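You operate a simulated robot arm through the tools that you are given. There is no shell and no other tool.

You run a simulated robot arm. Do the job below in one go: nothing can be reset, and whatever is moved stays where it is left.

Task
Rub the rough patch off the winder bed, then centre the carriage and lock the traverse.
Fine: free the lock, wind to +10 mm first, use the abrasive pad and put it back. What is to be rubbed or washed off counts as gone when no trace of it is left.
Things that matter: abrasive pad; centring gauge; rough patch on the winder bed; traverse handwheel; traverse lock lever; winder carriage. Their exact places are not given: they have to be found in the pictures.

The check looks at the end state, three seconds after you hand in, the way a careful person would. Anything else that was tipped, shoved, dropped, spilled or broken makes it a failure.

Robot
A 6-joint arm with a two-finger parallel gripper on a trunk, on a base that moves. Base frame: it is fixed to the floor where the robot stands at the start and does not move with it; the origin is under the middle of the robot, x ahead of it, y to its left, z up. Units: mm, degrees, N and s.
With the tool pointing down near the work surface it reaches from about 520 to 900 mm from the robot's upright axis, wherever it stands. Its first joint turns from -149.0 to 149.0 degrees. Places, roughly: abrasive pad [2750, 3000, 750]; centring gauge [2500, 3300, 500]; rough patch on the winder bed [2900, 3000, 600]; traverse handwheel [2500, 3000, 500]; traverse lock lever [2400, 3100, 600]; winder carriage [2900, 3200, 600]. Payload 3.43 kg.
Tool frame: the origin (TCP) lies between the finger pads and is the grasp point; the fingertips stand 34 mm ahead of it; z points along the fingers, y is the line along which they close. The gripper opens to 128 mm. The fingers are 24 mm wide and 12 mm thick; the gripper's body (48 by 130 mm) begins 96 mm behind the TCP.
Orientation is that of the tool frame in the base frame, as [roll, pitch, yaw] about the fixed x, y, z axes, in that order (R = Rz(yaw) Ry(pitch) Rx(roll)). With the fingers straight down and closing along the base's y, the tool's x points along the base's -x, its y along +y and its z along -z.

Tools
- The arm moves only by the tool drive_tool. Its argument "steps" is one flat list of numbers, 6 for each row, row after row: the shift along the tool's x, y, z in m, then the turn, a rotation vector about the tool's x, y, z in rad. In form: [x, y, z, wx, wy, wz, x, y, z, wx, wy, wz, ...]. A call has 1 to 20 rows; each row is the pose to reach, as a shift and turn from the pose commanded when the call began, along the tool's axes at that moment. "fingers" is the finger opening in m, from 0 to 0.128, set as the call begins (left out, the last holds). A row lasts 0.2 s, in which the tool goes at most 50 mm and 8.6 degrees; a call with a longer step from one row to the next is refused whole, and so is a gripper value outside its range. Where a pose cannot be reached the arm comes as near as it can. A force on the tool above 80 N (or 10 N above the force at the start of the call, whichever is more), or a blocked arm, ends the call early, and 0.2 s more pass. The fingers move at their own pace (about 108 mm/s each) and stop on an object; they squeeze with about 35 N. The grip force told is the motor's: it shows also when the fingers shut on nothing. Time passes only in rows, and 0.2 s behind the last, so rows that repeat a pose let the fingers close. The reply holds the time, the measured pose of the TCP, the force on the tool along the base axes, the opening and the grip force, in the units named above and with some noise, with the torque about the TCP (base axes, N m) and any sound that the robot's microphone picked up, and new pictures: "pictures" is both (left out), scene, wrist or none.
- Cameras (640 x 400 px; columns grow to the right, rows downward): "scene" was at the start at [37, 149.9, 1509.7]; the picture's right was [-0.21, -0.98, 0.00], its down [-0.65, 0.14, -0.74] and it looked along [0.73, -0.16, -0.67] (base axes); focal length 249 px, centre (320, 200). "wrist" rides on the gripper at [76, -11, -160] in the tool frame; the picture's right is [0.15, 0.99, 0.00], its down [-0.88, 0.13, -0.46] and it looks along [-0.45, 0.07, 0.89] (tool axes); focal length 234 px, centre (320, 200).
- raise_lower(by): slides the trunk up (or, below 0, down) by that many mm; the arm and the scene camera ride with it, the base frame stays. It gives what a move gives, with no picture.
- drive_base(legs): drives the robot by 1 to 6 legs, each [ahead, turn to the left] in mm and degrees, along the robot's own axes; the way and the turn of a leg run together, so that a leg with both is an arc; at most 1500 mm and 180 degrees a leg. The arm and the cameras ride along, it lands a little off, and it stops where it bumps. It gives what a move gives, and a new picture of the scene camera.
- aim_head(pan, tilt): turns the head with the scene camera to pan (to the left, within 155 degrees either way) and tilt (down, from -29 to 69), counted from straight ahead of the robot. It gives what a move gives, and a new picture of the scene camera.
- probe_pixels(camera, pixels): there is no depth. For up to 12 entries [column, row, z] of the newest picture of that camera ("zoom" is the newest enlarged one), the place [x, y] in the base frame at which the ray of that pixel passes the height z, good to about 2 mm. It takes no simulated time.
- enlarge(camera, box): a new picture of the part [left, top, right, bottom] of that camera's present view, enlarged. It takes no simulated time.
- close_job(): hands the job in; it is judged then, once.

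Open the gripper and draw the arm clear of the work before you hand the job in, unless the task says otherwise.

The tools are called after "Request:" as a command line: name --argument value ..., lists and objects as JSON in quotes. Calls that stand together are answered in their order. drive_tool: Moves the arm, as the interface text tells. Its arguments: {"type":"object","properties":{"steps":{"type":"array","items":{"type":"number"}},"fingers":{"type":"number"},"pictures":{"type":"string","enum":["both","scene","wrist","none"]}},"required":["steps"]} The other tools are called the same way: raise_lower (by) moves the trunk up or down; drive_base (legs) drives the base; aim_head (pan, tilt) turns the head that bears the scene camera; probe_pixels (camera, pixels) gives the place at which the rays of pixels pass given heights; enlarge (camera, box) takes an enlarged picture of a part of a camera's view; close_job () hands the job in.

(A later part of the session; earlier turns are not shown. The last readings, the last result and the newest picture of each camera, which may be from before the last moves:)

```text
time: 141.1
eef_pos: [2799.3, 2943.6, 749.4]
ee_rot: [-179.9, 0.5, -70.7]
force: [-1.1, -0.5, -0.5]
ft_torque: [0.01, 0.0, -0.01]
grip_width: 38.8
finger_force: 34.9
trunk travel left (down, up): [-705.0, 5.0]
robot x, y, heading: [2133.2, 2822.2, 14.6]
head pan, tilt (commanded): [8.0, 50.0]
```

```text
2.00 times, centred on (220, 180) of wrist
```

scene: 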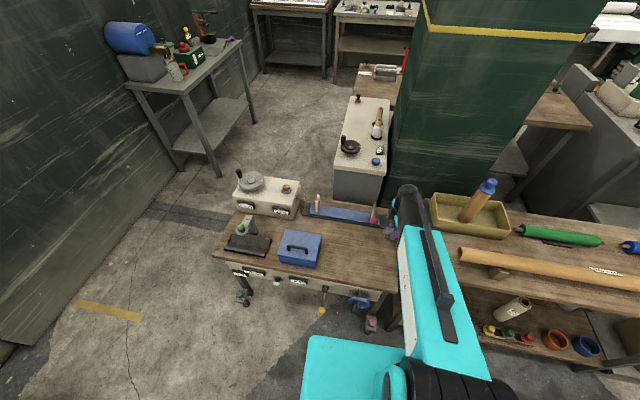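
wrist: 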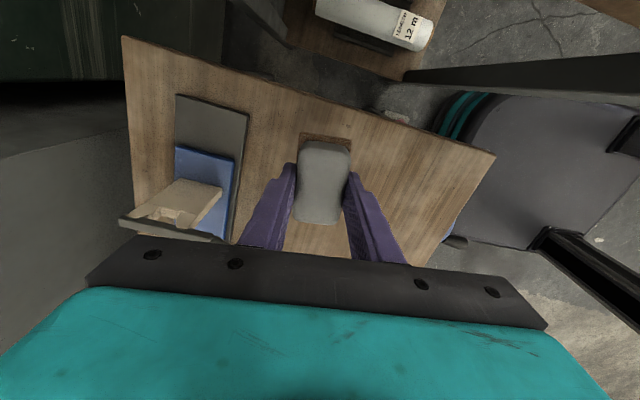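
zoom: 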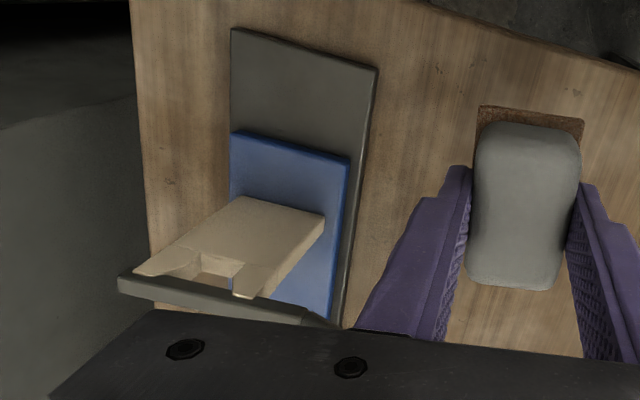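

The bed end is clean in this view too. I lower the pad onto its original spot, slowing near the bench.

Request:
drive_tool --steps '[0.001, -0.0015, 0.012, 0, 0, 0, 0.001, -0.0015, 0.024, 0, 0, 0, 0.001, -0.0015, 0.036, 0, 0, 0, 0.001, -0.0015, 0.048, 0, 0, 0, 0.001, -0.0015, 0.06, 0, 0, 0, 0.001, -0.0015, 0.072, 0, 0, 0, 0.001, -0.0015, 0.08, 0, 0, 0, 0.001, -0.0015, 0.0835, 0, 0, 0, 0.001, -0.0015, 0.0835, 0, 0, 0]' --pictures "none"

Request:
drive_tool --steps '[0, 0, 0.001, 0, 0, 0, 0, 0, 0.002, 0, 0, 0, 0, 0, 0.003, 0, 0, 0, 0, 0, 0.003, 0, 0, 0]' --pictures "both"

Request:
enlarge --camera "scene" --box '[350, 205, 430, 255]'

```text
time: 143.1
eef_pos: [2803.4, 2945.3, 664.3]
ee_rot: [-179.8, 0.5, -70.7]
force: [-0.3, 0.5, -0.4]
ft_torque: [-0.04, -0.02, -0.04]
grip_width: 38.9
finger_force: 35.3
trunk travel left (down, up): [-705.0, 5.0]
robot x, y, heading: [2130.4, 2818.2, 14.7]
head pan, tilt (commanded): [8.0, 50.0]
```

```text
time: 144.1
eef_pos: [2803.2, 2942.5, 662.2]
ee_rot: [-179.9, 0.6, -70.8]
force: [-0.3, 0.3, -1.0]
ft_torque: [-0.02, 0.0, 0.01]
grip_width: 39.0
finger_force: 34.8
trunk travel left (down, up): [-705.0, 5.0]
robot x, y, heading: [2134.7, 2821.3, 14.9]
head pan, tilt (commanded): [8.0, 50.0]
```

scene: 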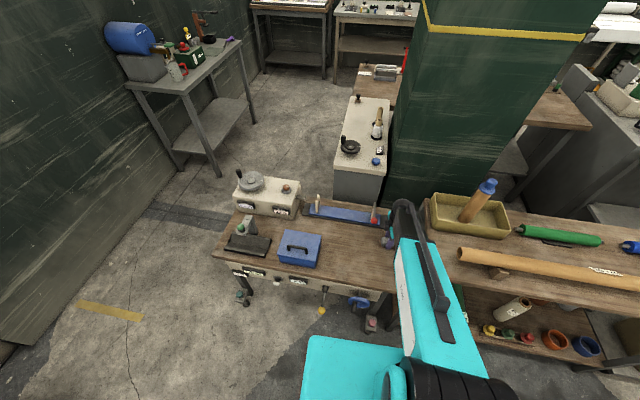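
wrist: 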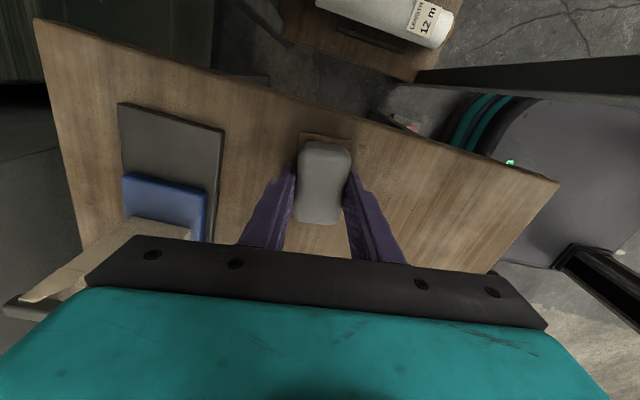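

```text
8.00 times, centred on (390, 230) of scene
```

zoom: 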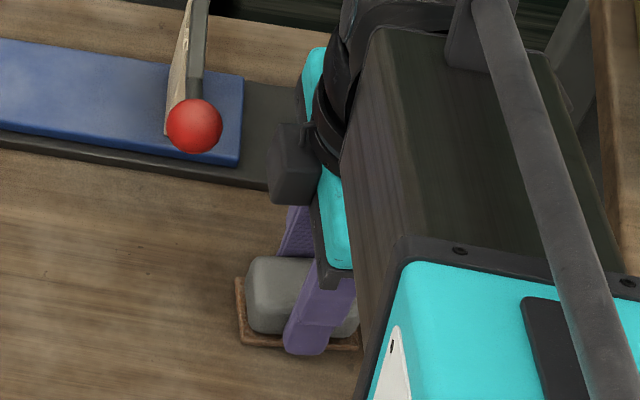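

No contact force yet at z 662. I continue down in 1 mm rows until the sole touches.

Request:
drive_tool --steps '[0, 0, 0.001, 0, 0, 0, 0, 0, 0.002, 0, 0, 0, 0, 0, 0.002, 0, 0, 0]' --pictures "none"

Request:
drive_tool --steps '[0, 0, 0.001, 0, 0, 0, 0, 0, 0.0015, 0, 0, 0, 0, 0, 0.0015, 0, 0, 0]' --pictures "none"

```text
time: 144.9
eef_pos: [2803.0, 2943.5, 661.2]
ee_rot: [-179.8, 0.5, -70.7]
force: [0.1, -0.1, 1.9]
ft_torque: [-0.1, 0.02, 0.04]
grip_width: 39.0
finger_force: 35.3
trunk travel left (down, up): [-705.0, 5.0]
robot x, y, heading: [2133.2, 2823.7, 14.7]
head pan, tilt (commanded): [8.0, 50.0]
```

```text
time: 145.7
eef_pos: [2803.2, 2944.1, 661.1]
ee_rot: [-179.7, 0.4, -70.8]
force: [4.5, -1.7, 16.5]
ft_torque: [-0.24, 0.16, 0.06]
grip_width: 38.6
finger_force: 35.3
trunk travel left (down, up): [-705.0, 5.0]
robot x, y, heading: [2134.9, 2823.5, 14.9]
head pan, tilt (commanded): [8.0, 50.0]
```

The pad rests on the bench (16 N at z 661), within 2 mm of its old place. I relieve the pressure, open the fingers and rise.

Request:
drive_tool --steps '[0, 0, -0.0015, 0, 0, 0, 0, 0, -0.0015, 0, 0, 0]' --pictures "none"

Request:
drive_tool --steps '[0, 0, 0, 0, 0, 0, 0, 0, 0, 0, 0, 0, 0, 0, 0, 0, 0, 0]' --fingers 0.08 --pictures "none"

Request:
drive_tool --steps '[0, 0, -0.03, 0, 0, 0, 0, 0, -0.06, 0, 0, 0, 0, 0, -0.1, 0, 0, 0, 0, 0, -0.14, 0, 0, 0, 0, 0, -0.18, 0, 0, 0, 0, 0, -0.18, 0, 0, 0]' --pictures "both"

Request:
enlarge --camera "scene" --box '[340, 195, 420, 245]'

Request:
enlarge --camera "wrist" --box '[160, 60, 416, 220]'

```text
time: 146.3
eef_pos: [2802.3, 2943.9, 661.4]
ee_rot: [-179.9, 0.4, -70.8]
force: [5.2, -1.7, 10.2]
ft_torque: [-0.18, -0.03, 0.1]
grip_width: 38.9
finger_force: 35.4
trunk travel left (down, up): [-705.0, 5.0]
robot x, y, heading: [2132.5, 2825.1, 14.6]
head pan, tilt (commanded): [8.0, 50.0]
```

```text
time: 147.1
eef_pos: [2802.6, 2943.8, 660.2]
ee_rot: [-179.8, 0.7, -70.8]
force: [0.6, -0.2, -0.6]
ft_torque: [0.01, 0.0, 0.01]
grip_width: 80.2
finger_force: 0.0
trunk travel left (down, up): [-705.0, 5.0]
robot x, y, heading: [2132.5, 2821.8, 14.7]
head pan, tilt (commanded): [8.0, 50.0]
```

```text
time: 148.5
eef_pos: [2804.1, 2941.2, 839.7]
ee_rot: [-179.8, 0.6, -70.7]
force: [-0.1, -1.4, -0.4]
ft_torque: [0.01, -0.02, 0.0]
grip_width: 80.3
finger_force: 0.1
trunk travel left (down, up): [-705.0, 5.0]
robot x, y, heading: [2133.2, 2823.6, 14.8]
head pan, tilt (commanded): [8.0, 50.0]
```

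scene: 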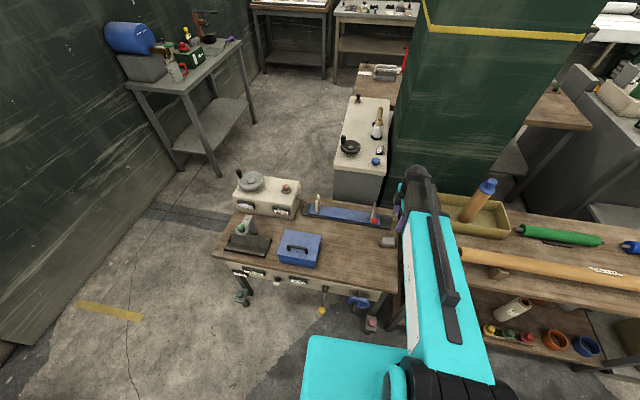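
wrist: 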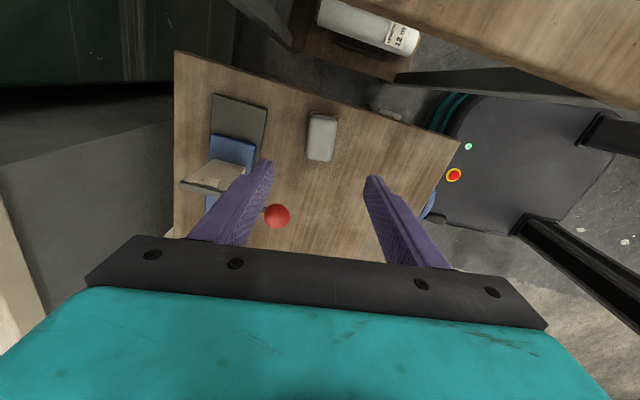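

```text
8.00 times, centred on (380, 220) of scene
```

zoom: 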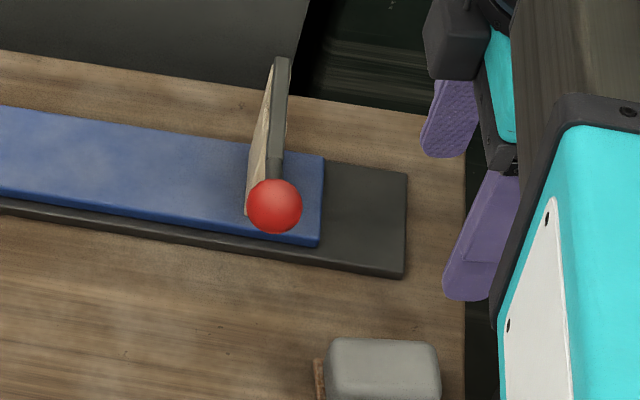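

```text
2.50 times, centred on (288, 140) of wrist
```

zoom: 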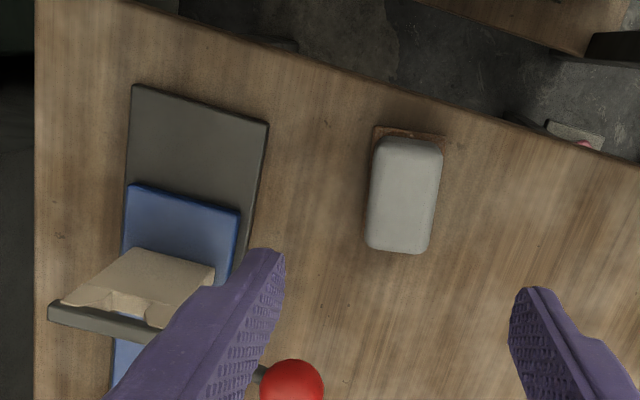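

The pad is down and the bed is clean. I check the pad's resting pose in an enlarged scene view.

Request:
enlarge --camera "scene" --box '[350, 205, 430, 255]'

Request:
probe_pixels --camera "zoom" --pixels '[[236, 278, 622], [240, 342, 622], [357, 348, 622]]'

```text
8.00 times, centred on (390, 230) of scene
```

zoom: 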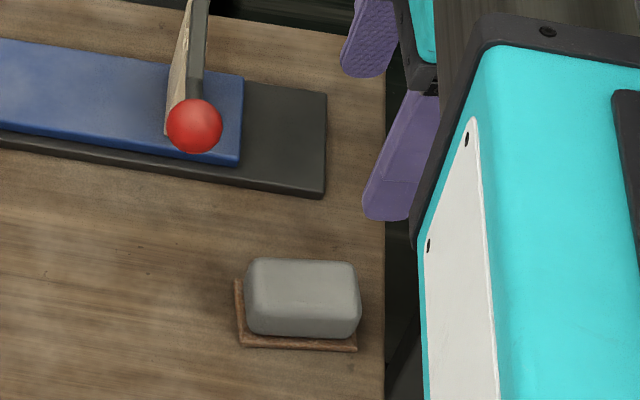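

```text
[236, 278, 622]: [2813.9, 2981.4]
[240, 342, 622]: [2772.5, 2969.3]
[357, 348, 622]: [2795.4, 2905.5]
```

The pad is back in exactly its old position (corners match within 2 mm). I bring the tool back to its driving pose (yaw ≈ -170, TCP ≈[2716,3076,845]), above everything on the bench.

Request:
drive_tool --steps '[-0.013, 0.0032, 0, 0, 0, 0.1446, -0.0261, 0.0064, 0, 0, 0, 0.2892, -0.0391, 0.0096, 0, 0, 0, 0.4338, -0.0522, 0.0128, 0, 0, 0, 0.5783, -0.0652, 0.016, 0, 0, 0, 0.7229, -0.0783, 0.0192, 0, 0, 0, 0.8675, -0.0913, 0.0224, 0, 0, 0, 1.0121, -0.1043, 0.0256, 0, 0, 0, 1.1567, -0.1174, 0.0288, 0, 0, 0, 1.3013, -0.1304, 0.032, 0, 0, 0, 1.4458, -0.1435, 0.0352, 0, 0, 0, 1.5904, -0.1565, 0.0384, 0, 0, 0, 1.735, -0.1565, 0.0384, 0, 0, 0, 1.735]' --fingers 0.06 --pictures "scene"

```text
time: 151.3
eef_pos: [2715.0, 3078.3, 842.0]
ee_rot: [179.4, 0.1, -170.3]
force: [-0.1, 0.4, 0.4]
ft_torque: [-0.01, 0.03, 0.01]
grip_width: 60.1
finger_force: 0.1
trunk travel left (down, up): [-705.0, 5.0]
robot x, y, heading: [2134.2, 2823.8, 14.7]
head pan, tilt (commanded): [8.0, 50.0]
```

scene: 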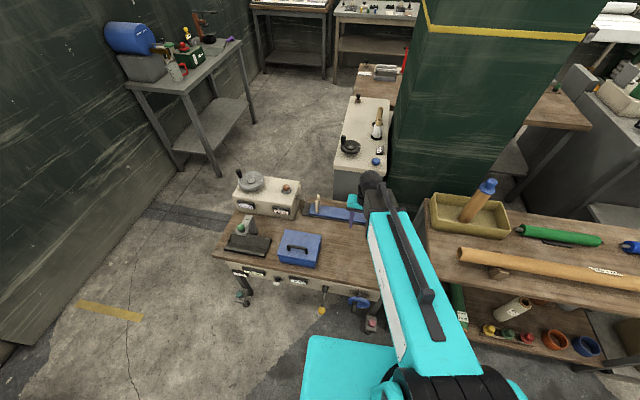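

The arm is back in the driving pose. I drive back 330 mm to the earlier stance and turn the tool horizontal again.

Request:
drive_base --legs '[[-330, 0]]'

Request:
drive_tool --steps '[0.0, 0, 0, 0, -0.143, 0, 0.0, 0, 0, 0, -0.286, 0, 0.0, 0, 0, 0, -0.428, 0, 0, 0, 0, 0, -0.571, 0, 0, 0, 0, 0, -0.714, 0, 0, 0, 0, 0, -0.857, 0, 0, 0, 0, 0, -1.0, 0, 0, 0, 0, 0, -1.142, 0, 0, 0, 0, 0, -1.285, 0, 0, 0, 0, 0, -1.428, 0, 0, 0, 0, 0, -1.571, 0, 0, 0, 0, 0, -1.571, 0]' --pictures "both"

```text
time: 153.7
eef_pos: [2392.9, 2993.9, 842.0]
ee_rot: [179.5, 0.1, -170.1]
force: [-0.7, -0.9, 0.5]
ft_torque: [0.02, 0.01, 0.01]
grip_width: 60.2
finger_force: 0.1
trunk travel left (down, up): [-705.0, 5.0]
robot x, y, heading: [1813.7, 2741.5, 14.8]
head pan, tilt (commanded): [8.0, 50.0]
```

scene: 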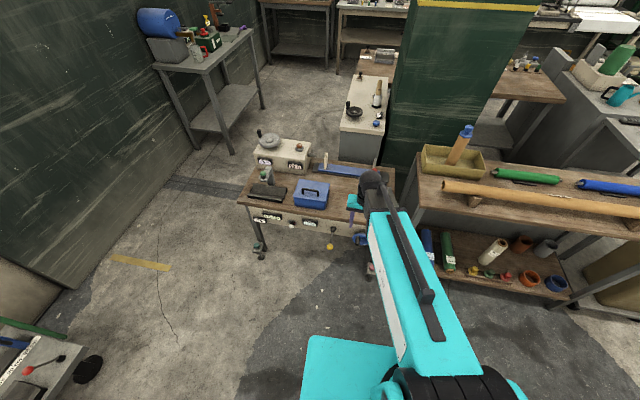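

```text
time: 156.3
eef_pos: [2392.1, 2994.2, 842.0]
ee_rot: [71.2, 89.4, 81.2]
force: [0.2, -0.6, -0.1]
ft_torque: [0.02, -0.01, 0.0]
grip_width: 60.0
finger_force: 0.0
out of reach, approached as far as the arm can: row 3, 4, 5, 6, 7, 8, 9, 10
trunk travel left (down, up): [-705.0, 5.0]
robot x, y, heading: [1814.7, 2737.3, 14.9]
head pan, tilt (commanded): [8.0, 50.0]
```

scene: 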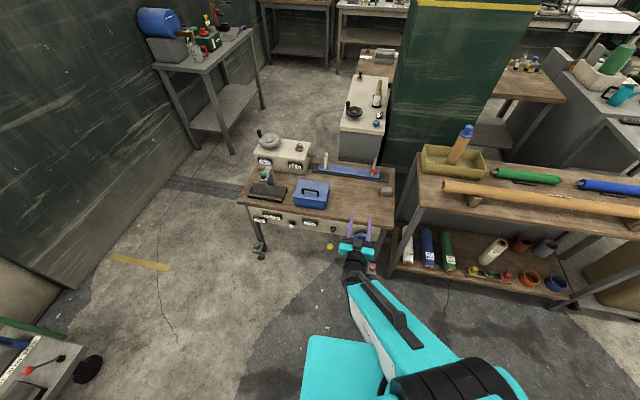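
wrist: 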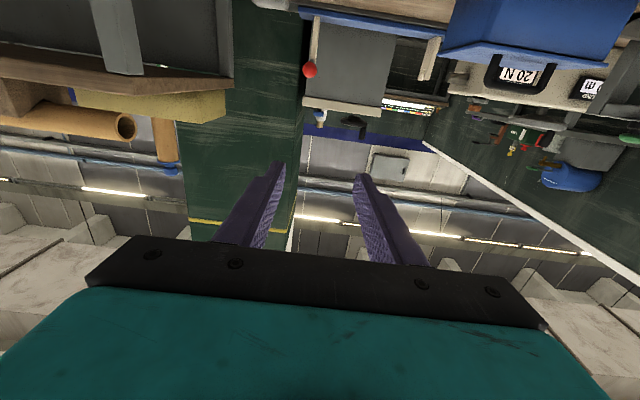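

The tool is horizontal in front of the bench, fingertips at x≈2425. I lower the trunk by 290 to bring it level with the crank.

Request:
raise_lower --by -290

Request:
drive_tool --steps '[0, 0, 0, 0, 0, 0]' --pictures "both"

Request:
enlarge --camera "wrist" --box '[220, 80, 420, 205]'

```text
time: 159.2
eef_pos: [2392.2, 2993.3, 552.8]
ee_rot: [80.9, 89.3, 90.5]
force: [-1.2, 0.1, -0.9]
ft_torque: [0.0, 0.04, 0.02]
grip_width: 60.0
finger_force: 0.1
trunk travel left (down, up): [-415.0, 295.0]
robot x, y, heading: [1813.0, 2737.2, 15.0]
head pan, tilt (commanded): [8.0, 50.0]
```

```text
time: 159.6
eef_pos: [2392.0, 2992.8, 552.2]
ee_rot: [80.9, 89.4, 90.6]
force: [-1.1, 0.0, -0.5]
ft_torque: [0.02, 0.02, 0.01]
grip_width: 60.2
finger_force: 0.1
trunk travel left (down, up): [-415.0, 295.0]
robot x, y, heading: [1813.0, 2738.1, 15.0]
head pan, tilt (commanded): [8.0, 50.0]
```

scene: 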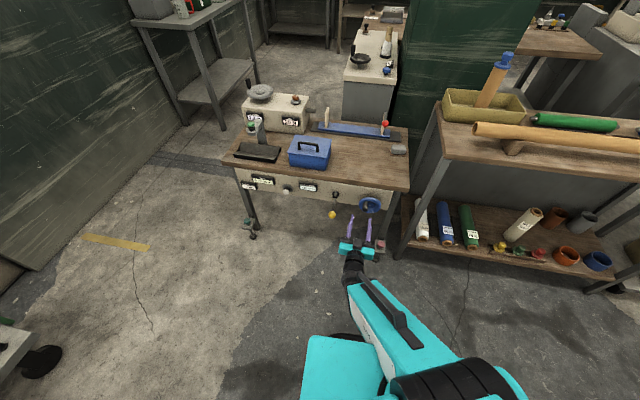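
wrist: 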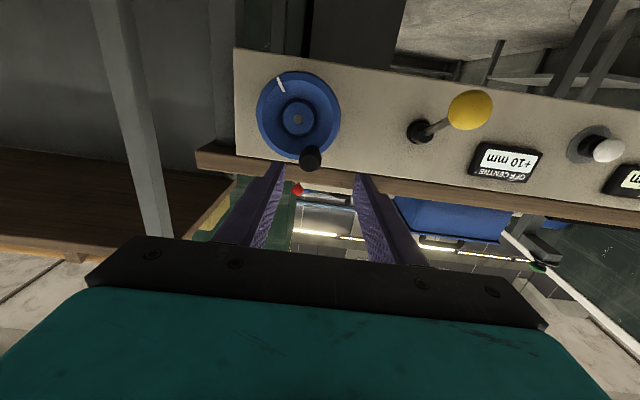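

```text
3.20 times, centred on (320, 142) of wrist
```

zoom: 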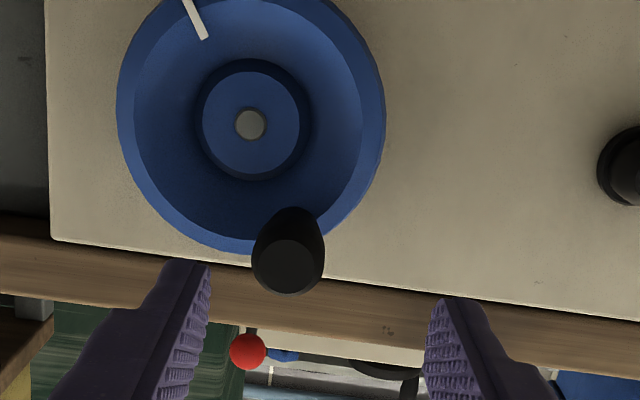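

The gauge still reads +10 mm; the crank tip is at wrist (310,163), i.e. 9 mm right of and 2 mm above the tool axis. I advance 67 mm with that correction and close on the crank.

Request:
drive_tool --steps '[-0.0015, -0.009, 0.0, 0, 0, 0, -0.0015, -0.009, 0.025, 0, 0, 0, -0.0015, -0.009, 0.05, 0, 0, 0, -0.0015, -0.009, 0.067, 0, 0, 0, -0.0015, -0.009, 0.067, 0, 0, 0]' --pictures "wrist"

Request:
drive_tool --steps '[0, 0, 0, 0, 0, 0, 0, 0, 0, 0, 0, 0, 0, 0, 0, 0, 0, 0, 0, 0, 0, 0, 0, 0]' --fingers 0.005 --pictures "wrist"

```text
time: 160.8
eef_pos: [2459.8, 2996.9, 553.1]
ee_rot: [80.4, 89.4, 90.4]
force: [-0.3, -0.3, 0.5]
ft_torque: [-0.02, 0.0, -0.01]
grip_width: 60.0
finger_force: 0.1
trunk travel left (down, up): [-415.0, 295.0]
robot x, y, heading: [1812.1, 2738.1, 14.7]
head pan, tilt (commanded): [8.0, 50.0]
```

wrist: 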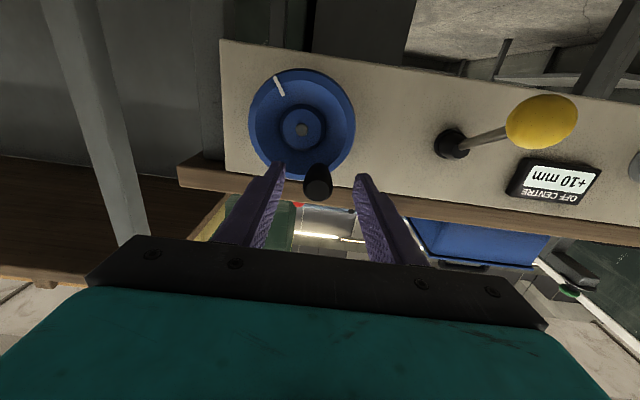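

```text
time: 161.8
eef_pos: [2458.5, 2996.7, 553.3]
ee_rot: [84.7, 89.4, 94.6]
force: [1.8, -2.5, -2.1]
ft_torque: [0.01, -0.09, 1.26]
grip_width: 23.2
finger_force: 45.3
trunk travel left (down, up): [-415.0, 295.0]
robot x, y, heading: [1810.5, 2736.2, 14.9]
head pan, tilt (commanded): [8.0, 50.0]
```

wrist: 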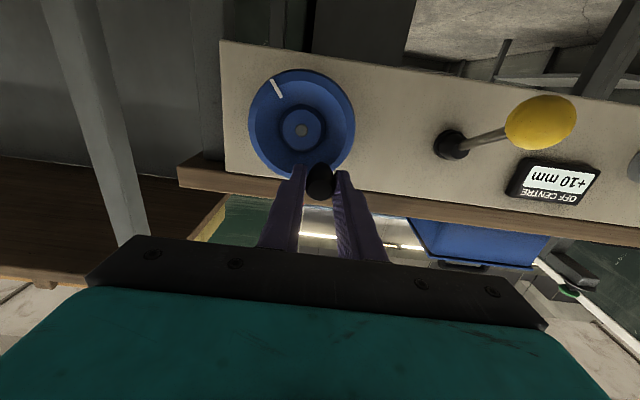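

The crank is gripped (23.2 mm) with the hub at (302,130). I crank counter-clockwise 150° first, back toward +5 mm.

Request:
drive_tool --steps '[0.00624, 0.00798, 0, 0, 0, 0, 0.01436, 0.01407, 0, 0, 0, 0, 0.02378, 0.01784, 0, 0, 0, 0, 0.03385, 0.01905, 0, 0, 0, 0, 0.04389, 0.01761, 0, 0, 0, 0, 0.05321, 0.01362, 0, 0, 0, 0, 0.06118, 0.00735, 0, 0, 0, 0, 0.06727, -0.00076, 0, 0, 0, 0, 0.07104, -0.01018, 0, 0, 0, 0, 0.07225, -0.02025, 0, 0, 0, 0, 0.07225, -0.02025, 0, 0, 0, 0]' --pictures "both"

Request:
enlarge --camera "scene" --box '[296, 165, 408, 235]'

```text
time: 164.2
eef_pos: [2462.5, 2977.5, 481.8]
ee_rot: [75.1, 89.3, 85.1]
force: [-38.9, -6.5, 7.2]
ft_torque: [0.03, -0.32, 1.44]
grip_width: 23.0
finger_force: 45.0
trunk travel left (down, up): [-415.0, 295.0]
robot x, y, heading: [1811.4, 2739.5, 15.0]
head pan, tilt (commanded): [8.0, 50.0]
```

scene: 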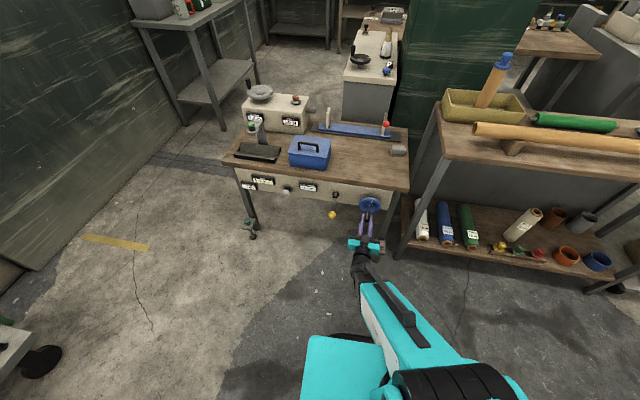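
wrist: 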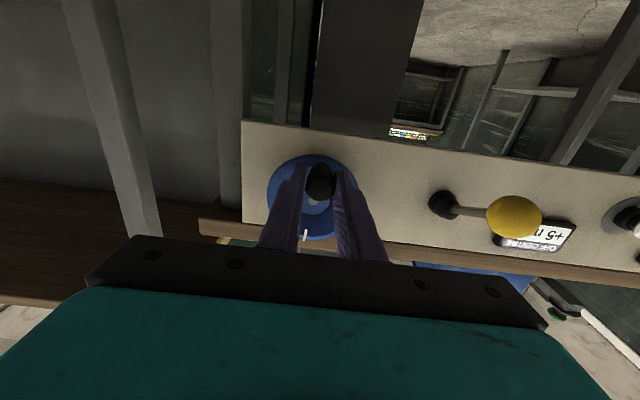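

```text
5.71 times, centred on (352, 200) of scene
```

zoom: 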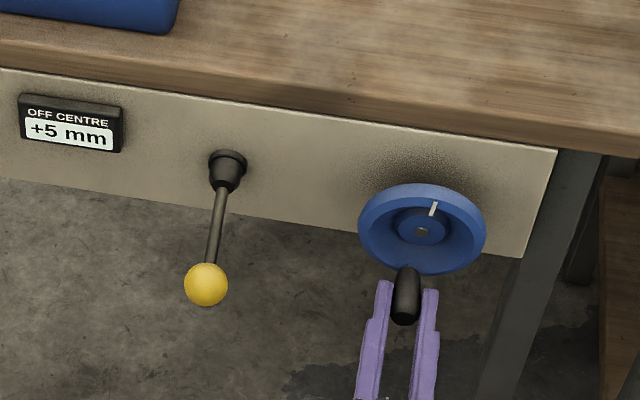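

The gauge reads +5 mm. I continue counter-clockwise 120°, easing 2 mm outward to relieve the axial push, expecting +1 mm.

Request:
drive_tool --steps '[-0.00144, -0.01004, -0.001, 0, 0, 0, -0.00543, -0.01936, -0.002, 0, 0, 0, -0.01169, -0.02734, -0.002, 0, 0, 0, -0.01981, -0.03342, -0.002, 0, 0, 0, -0.02923, -0.03719, -0.002, 0, 0, 0, -0.0393, -0.0384, -0.002, 0, 0, 0, -0.04934, -0.03696, -0.002, 0, 0, 0, -0.05866, -0.03297, -0.002, 0, 0, 0, -0.05866, -0.03297, -0.002, 0, 0, 0]' --pictures "both"

Request:
enlarge --camera "scene" --box '[296, 165, 408, 235]'

Request:
enlarge --camera "wrist" --box '[260, 60, 420, 160]'

```text
time: 166.2
eef_pos: [2468.7, 2943.0, 542.2]
ee_rot: [48.6, 89.0, 58.3]
force: [68.3, -18.3, 22.2]
ft_torque: [0.12, -0.53, 1.04]
grip_width: 23.2
finger_force: 45.4
trunk travel left (down, up): [-415.0, 295.0]
robot x, y, heading: [1809.7, 2736.0, 15.1]
head pan, tilt (commanded): [8.0, 50.0]
```

scene: 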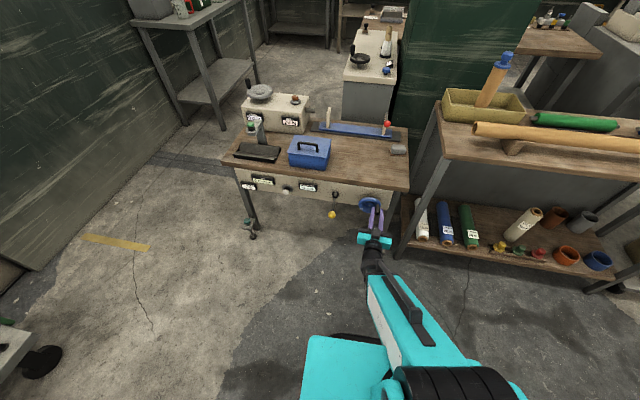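
wrist: 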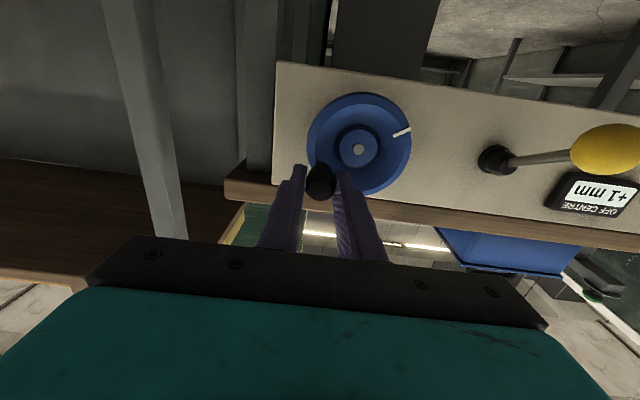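

```text
5.71 times, centred on (352, 200) of scene
```

zoom: 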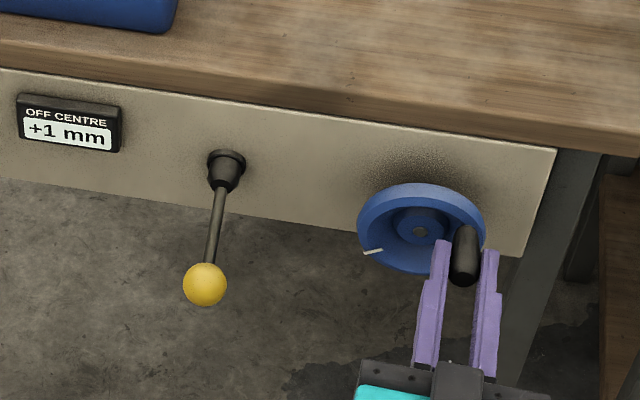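

```text
4.00 times, centred on (340, 110) of wrist
```

zoom: 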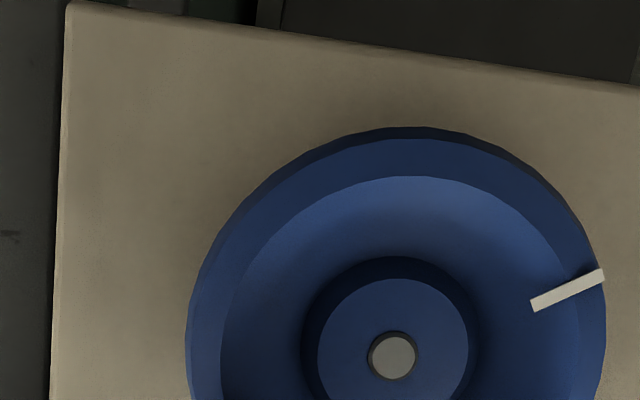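

Gauge reads +1 mm; an axial pull of 68 N has built up, so I ease 2 mm back inward. I turn about 10° more and check where the reading flips to 0.

Request:
drive_tool --steps '[0, 0, 0.002, 0, 0, 0, -0.00284, 0.00185, 0.002, 0, 0, 0, -0.0055, 0.00395, 0.002, 0, 0, 0, -0.0055, 0.00395, 0.002, 0, 0, 0]' --pictures "wrist"

Request:
enlarge --camera "scene" --box '[296, 165, 408, 235]'

```text
time: 167.2
eef_pos: [2469.4, 2946.7, 547.1]
ee_rot: [46.4, 89.1, 56.2]
force: [34.3, -17.1, 22.6]
ft_torque: [0.11, -0.64, 0.91]
grip_width: 23.0
finger_force: 45.1
trunk travel left (down, up): [-415.0, 295.0]
robot x, y, heading: [1813.4, 2732.3, 15.0]
head pan, tilt (commanded): [8.0, 50.0]
```

wrist: 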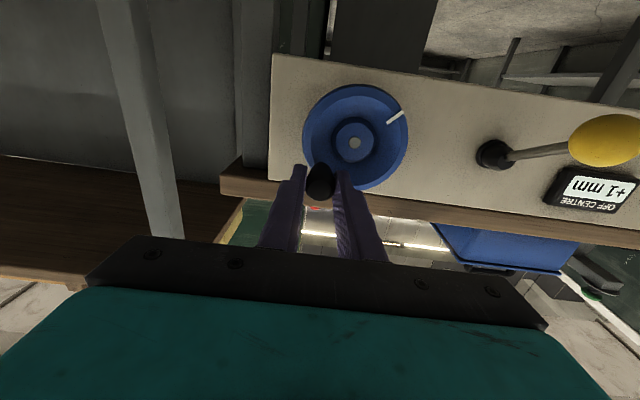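

```text
5.71 times, centred on (352, 200) of scene
```

zoom: 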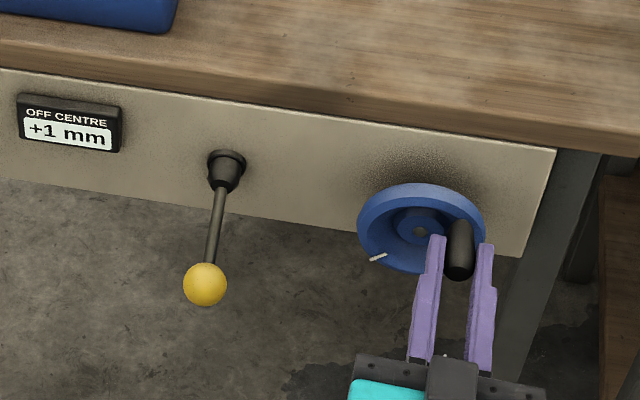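

Still +1 mm. I turn another 5° and check.

Request:
drive_tool --steps '[-0.00248, 0.00231, 0.001, 0, 0, 0, -0.00248, 0.00231, 0.001, 0, 0, 0]' --pictures "none"

Request:
enlarge --camera "scene" --box '[296, 165, 408, 235]'

Request:
drive_tool --steps '[-0.00226, 0.00254, 0, 0, 0, 0, -0.00226, 0.00254, 0, 0, 0, 0]' --pictures "none"

Request:
enlarge --camera "scene" --box '[296, 165, 408, 235]'

```text
time: 167.8
eef_pos: [2466.9, 2949.8, 550.4]
ee_rot: [48.3, 89.1, 58.0]
force: [11.5, -19.1, 20.8]
ft_torque: [0.11, -0.65, 0.88]
grip_width: 22.9
finger_force: 45.1
trunk travel left (down, up): [-415.0, 295.0]
robot x, y, heading: [1814.0, 2733.7, 14.8]
head pan, tilt (commanded): [8.0, 50.0]
```

```text
5.71 times, centred on (352, 200) of scene
```

zoom: 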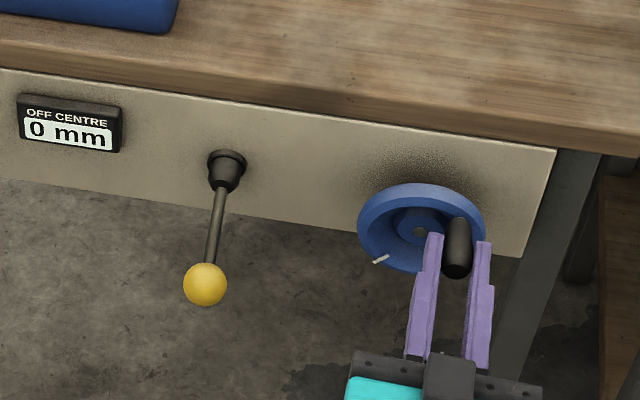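

```text
time: 168.4
eef_pos: [2468.5, 2952.9, 553.1]
ee_rot: [48.8, 89.2, 58.6]
force: [-5.1, -16.2, 19.0]
ft_torque: [0.13, -0.7, 1.04]
grip_width: 23.1
finger_force: 45.3
trunk travel left (down, up): [-415.0, 295.0]
robot x, y, heading: [1808.3, 2736.8, 15.0]
head pan, tilt (commanded): [8.0, 50.0]
```

```text
5.71 times, centred on (352, 200) of scene
```

zoom: 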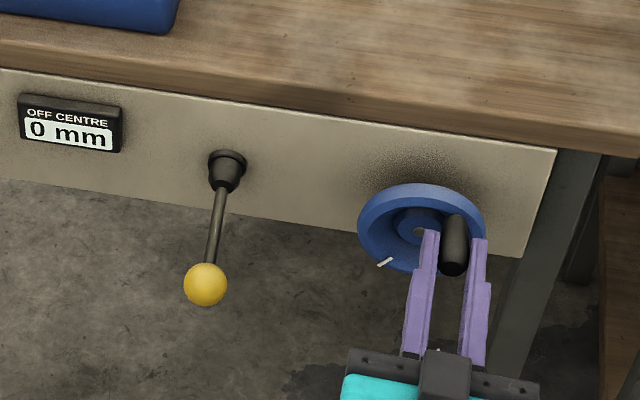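

The reading flipped from +1 to 0 between command angles 310.7° and 315.7°, so true zero is about 15° further, at ≈328°. I turn the remaining 8°.

Request:
drive_tool --steps '[-0.00203, 0.0027, 0, 0, 0, 0, -0.00314, 0.00442, 0, 0, 0, 0, -0.00314, 0.00442, 0, 0, 0, 0]' --pictures "wrist"

Request:
enlarge --camera "scene" --box '[296, 165, 408, 235]'

Request:
enlarge --camera "wrist" --box '[260, 50, 420, 150]'

```text
time: 169.2
eef_pos: [2467.4, 2957.8, 554.9]
ee_rot: [51.6, 89.2, 61.4]
force: [-11.0, -11.6, 19.2]
ft_torque: [0.11, -0.62, 1.11]
grip_width: 22.9
finger_force: 44.6
trunk travel left (down, up): [-415.0, 295.0]
robot x, y, heading: [1814.9, 2734.4, 14.9]
head pan, tilt (commanded): [8.0, 50.0]
```

wrist: 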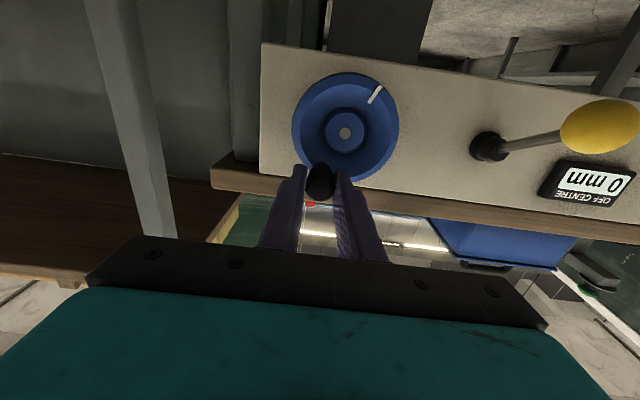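

```text
5.71 times, centred on (352, 200) of scene
```

zoom: 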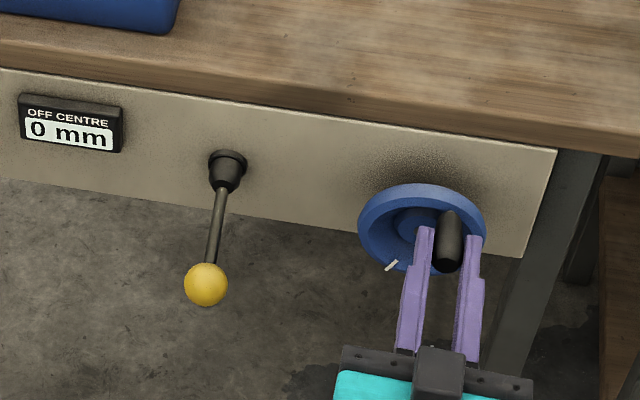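

```text
4.00 times, centred on (340, 100) of wrist
```

zoom: 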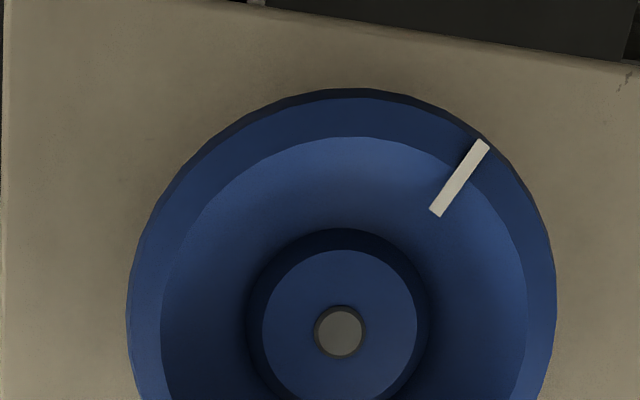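

The gauge reads 0 mm and the measured crank angle (≈ -28° from top) sits midway in the zero band. I open the fingers and back away.

Request:
drive_tool --steps '[0, 0, 0, 0, 0, 0, 0, 0, 0, 0, 0, 0, 0, 0, 0, 0, 0, 0]' --fingers 0.06 --pictures "none"

Request:
drive_tool --steps '[0, 0, -0.035, 0, 0, 0, 0, 0, -0.07, 0, 0, 0, 0, 0, -0.07, 0, 0, 0]' --pictures "both"

Request:
enlarge --camera "scene" --box '[296, 165, 408, 235]'

```text
time: 170.0
eef_pos: [2468.4, 2958.0, 551.3]
ee_rot: [84.6, 89.4, 94.4]
force: [-0.6, -0.7, 0.2]
ft_torque: [0.0, 0.01, 0.0]
grip_width: 60.0
finger_force: 0.1
trunk travel left (down, up): [-415.0, 295.0]
robot x, y, heading: [1815.3, 2733.4, 14.9]
head pan, tilt (commanded): [8.0, 50.0]
```

```text
time: 170.8
eef_pos: [2405.4, 2949.3, 542.6]
ee_rot: [71.9, 89.4, 81.7]
force: [0.6, 0.5, 0.3]
ft_torque: [-0.02, -0.02, -0.01]
grip_width: 60.1
finger_force: 0.0
out of reach, approached as far as the arm can: row 2, 3
trunk travel left (down, up): [-415.0, 295.0]
robot x, y, heading: [1814.6, 2737.3, 15.0]
head pan, tilt (commanded): [8.0, 50.0]
```

scene: 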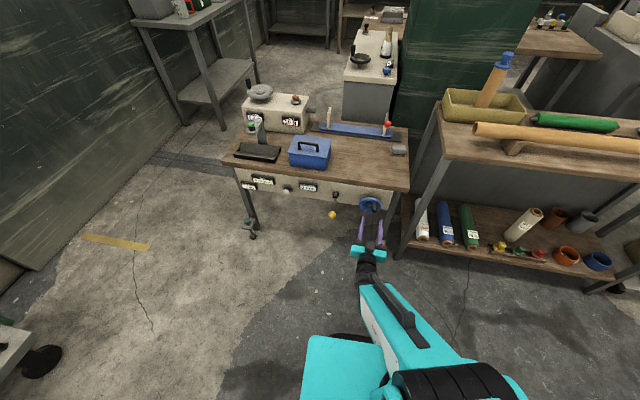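
wrist: 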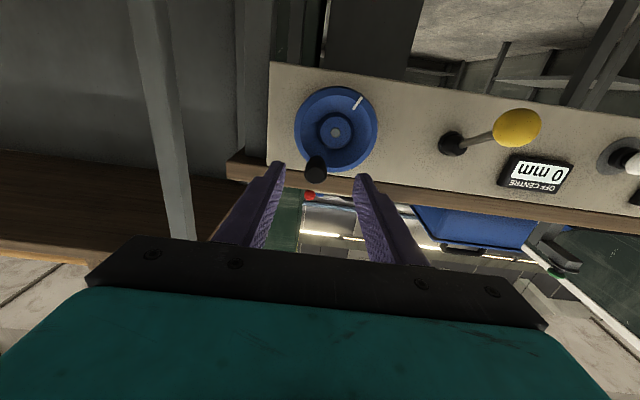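

```text
5.71 times, centred on (352, 200) of scene
```

zoom: 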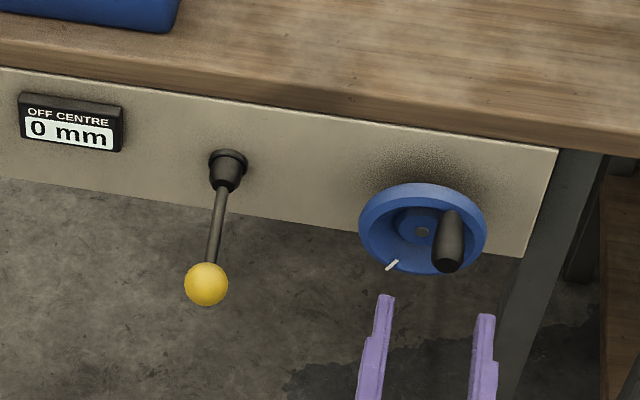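

The gauge stays at 0 mm with the crank free. Next the lock lever: I move left above the ball's height, back off, then lower to z≈482 about 100 mm in front of the ball.

Request:
drive_tool --steps '[0, 0.04, -0.004, 0, 0, 0, 0, 0.08, -0.012, 0, 0, 0, 0, 0.125, -0.024, 0, 0, 0, 0, 0.1755, -0.037, 0, 0, 0, 0.03, 0.1755, -0.037, 0, 0, 0, 0.06, 0.1755, -0.037, 0, 0, 0, 0.06, 0.1755, -0.037, 0, 0, 0]' --fingers 0.06 --pictures "both"

Request:
enlarge --camera "wrist" --box '[220, 80, 420, 205]'

```text
refused: row 4 steps farther than a row can; nothing moved
```

```text
3.20 times, centred on (320, 142) of wrist
```

zoom: 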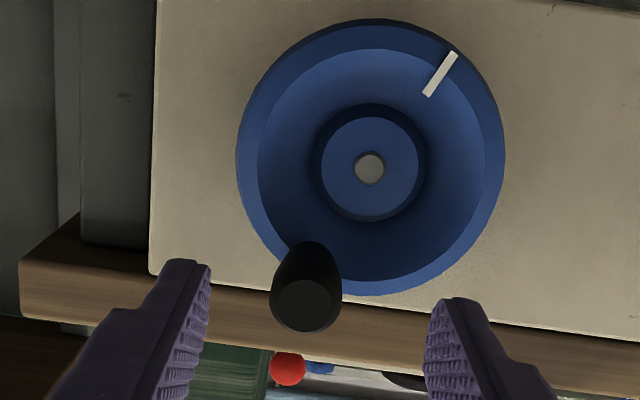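

The move was refused for a too-long row; nothing moved. I resend it with shorter rows.

Request:
drive_tool --steps '[0, 0.035, -0.004, 0, 0, 0, 0, 0.07, -0.01, 0, 0, 0, 0, 0.105, -0.018, 0, 0, 0, 0, 0.14, -0.028, 0, 0, 0, 0, 0.1755, -0.037, 0, 0, 0, 0.03, 0.1755, -0.037, 0, 0, 0, 0.06, 0.1755, -0.037, 0, 0, 0, 0.06, 0.1755, -0.037, 0, 0, 0]' --fingers 0.06 --pictures "both"

Request:
enlarge --camera "wrist" --box '[220, 80, 420, 205]'

```text
time: 172.6
eef_pos: [2338.9, 3115.5, 485.7]
ee_rot: [78.2, 89.4, 88.1]
force: [-0.6, -0.3, -0.4]
ft_torque: [0.0, 0.01, -0.02]
grip_width: 60.1
finger_force: 0.0
trunk travel left (down, up): [-415.0, 295.0]
robot x, y, heading: [1812.4, 2734.3, 14.9]
head pan, tilt (commanded): [8.0, 50.0]
```

scene: 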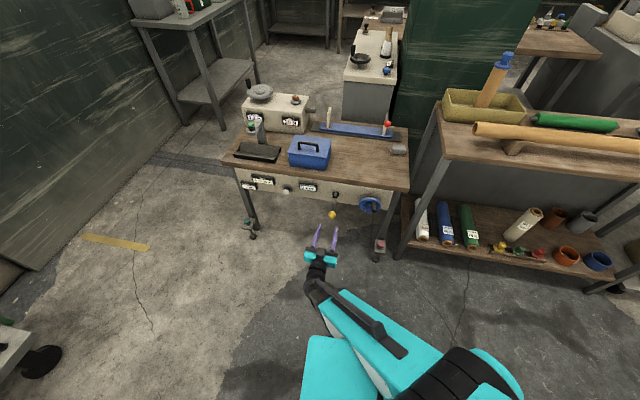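
wrist: 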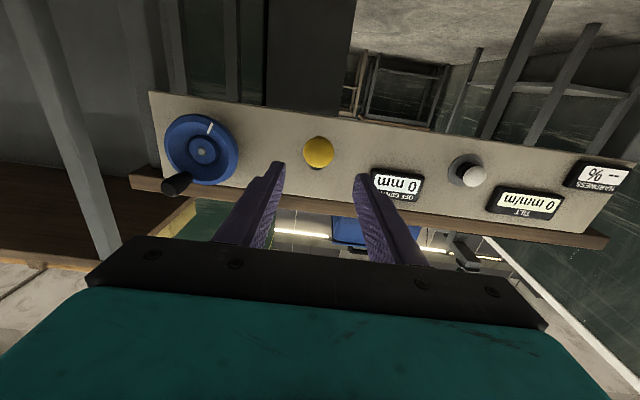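

```text
3.20 times, centred on (320, 142) of wrist
```

zoom: 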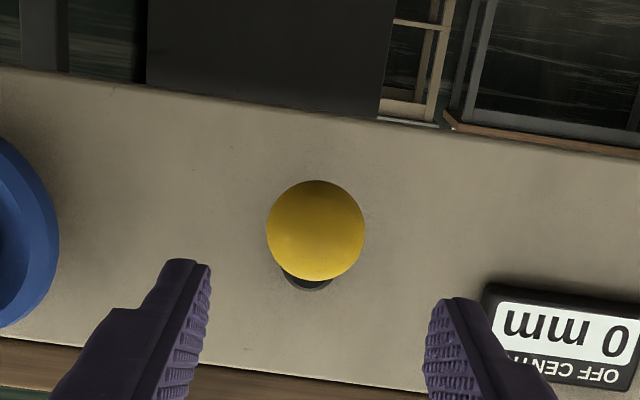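

The ball lies on the tool axis, 4 mm below, about 100 mm ahead. I advance 99 mm, 4 mm lower, and close on it.

Request:
drive_tool --steps '[0.004, 0, 0.025, 0, 0, 0, 0.004, 0, 0.05, 0, 0, 0, 0.004, 0, 0.075, 0, 0, 0, 0.004, 0, 0.099, 0, 0, 0, 0.004, 0, 0.099, 0, 0, 0]' --pictures "none"

Request:
drive_tool --steps '[0, 0, 0, 0, 0, 0, 0, 0, 0, 0, 0, 0, 0, 0, 0, 0, 0, 0, 0, 0, 0, 0, 0, 0]' --fingers 0.01 --pictures "wrist"

```text
time: 173.8
eef_pos: [2437.7, 3133.9, 480.5]
ee_rot: [81.7, 89.3, 91.5]
force: [-0.9, 1.0, 0.1]
ft_torque: [0.01, 0.0, -0.01]
grip_width: 59.8
finger_force: 0.1
trunk travel left (down, up): [-415.0, 295.0]
robot x, y, heading: [1808.9, 2740.8, 14.9]
head pan, tilt (commanded): [8.0, 50.0]
```

```text
time: 174.8
eef_pos: [2437.1, 3132.4, 480.8]
ee_rot: [82.3, 89.4, 92.1]
force: [6.5, -21.6, -0.7]
ft_torque: [-0.02, 0.06, -0.03]
grip_width: 33.8
finger_force: 45.0
trunk travel left (down, up): [-415.0, 295.0]
robot x, y, heading: [1812.8, 2737.2, 14.7]
head pan, tilt (commanded): [8.0, 50.0]
```

wrist: 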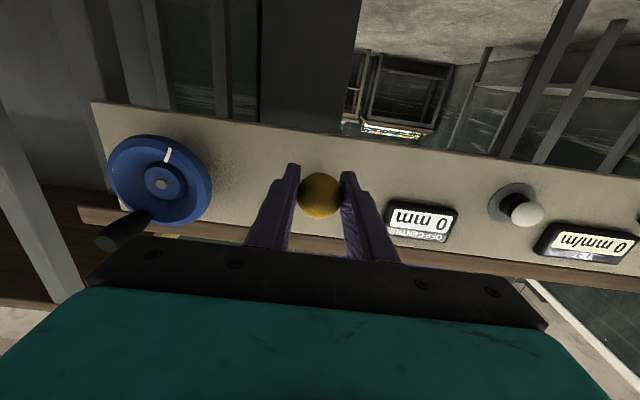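

The ball is gripped (33.8 mm). I lift the lever along its arc about the pivot, up by 73 mm, with a 2 mm correction to the right.

Request:
drive_tool --steps '[-0.004, -0.002, -0.0015, 0, 0, 0, -0.0083, -0.002, -0.0026, 0, 0, 0, -0.013, -0.002, -0.0036, 0, 0, 0, -0.0174, -0.002, -0.0046, 0, 0, 0, -0.022, -0.002, -0.0052, 0, 0, 0, -0.0267, -0.002, -0.0058, 0, 0, 0, -0.0314, -0.002, -0.006, 0, 0, 0, -0.036, -0.002, -0.0062, 0, 0, 0, -0.0407, -0.002, -0.006, 0, 0, 0, -0.0453, -0.002, -0.0058, 0, 0, 0, -0.05, -0.002, -0.0052, 0, 0, 0, -0.0546, -0.002, -0.0046, 0, 0, 0, -0.0592, -0.002, -0.0036, 0, 0, 0, -0.0637, -0.002, -0.0026, 0, 0, 0, -0.0637, -0.002, -0.0026, 0, 0, 0]' --pictures "wrist"

```text
time: 178.0
eef_pos: [2435.4, 3132.7, 544.5]
ee_rot: [86.1, 89.5, 95.8]
force: [-14.0, -2.8, -11.0]
ft_torque: [-0.23, 1.25, 0.06]
grip_width: 34.1
finger_force: 45.4
trunk travel left (down, up): [-415.0, 295.0]
robot x, y, heading: [1811.3, 2739.8, 14.8]
head pan, tilt (commanded): [8.0, 50.0]
```

wrist: 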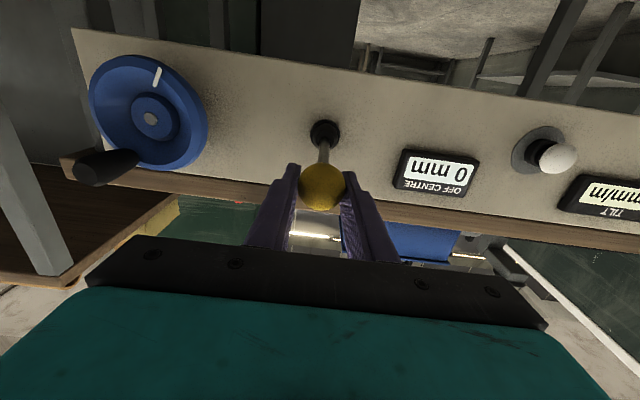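

The lever follows, now at z 544. I continue up to its end stop (~557) and a bit beyond until the force rises.

Request:
drive_tool --steps '[-0.003, 0, 0.001, 0, 0, 0, -0.0054, 0, 0.0016, 0, 0, 0, -0.0089, 0, 0.0029, 0, 0, 0, -0.0124, 0, 0.0042, 0, 0, 0, -0.0158, 0, 0.0055, 0, 0, 0, -0.0158, 0, 0.0055, 0, 0, 0]' --pictures "wrist"

```text
time: 179.4
eef_pos: [2439.8, 3132.3, 560.1]
ee_rot: [90.7, 89.4, 100.5]
force: [-14.8, 4.7, -10.2]
ft_torque: [-0.18, 1.27, 0.0]
grip_width: 33.9
finger_force: 45.0
trunk travel left (down, up): [-415.0, 295.0]
robot x, y, heading: [1812.9, 2737.9, 15.0]
head pan, tilt (commanded): [8.0, 50.0]
```

wrist: 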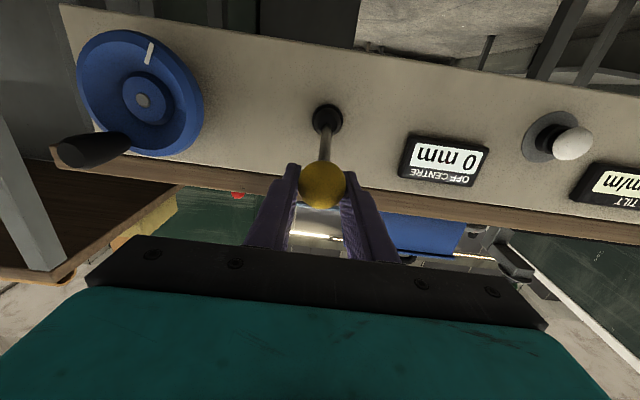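

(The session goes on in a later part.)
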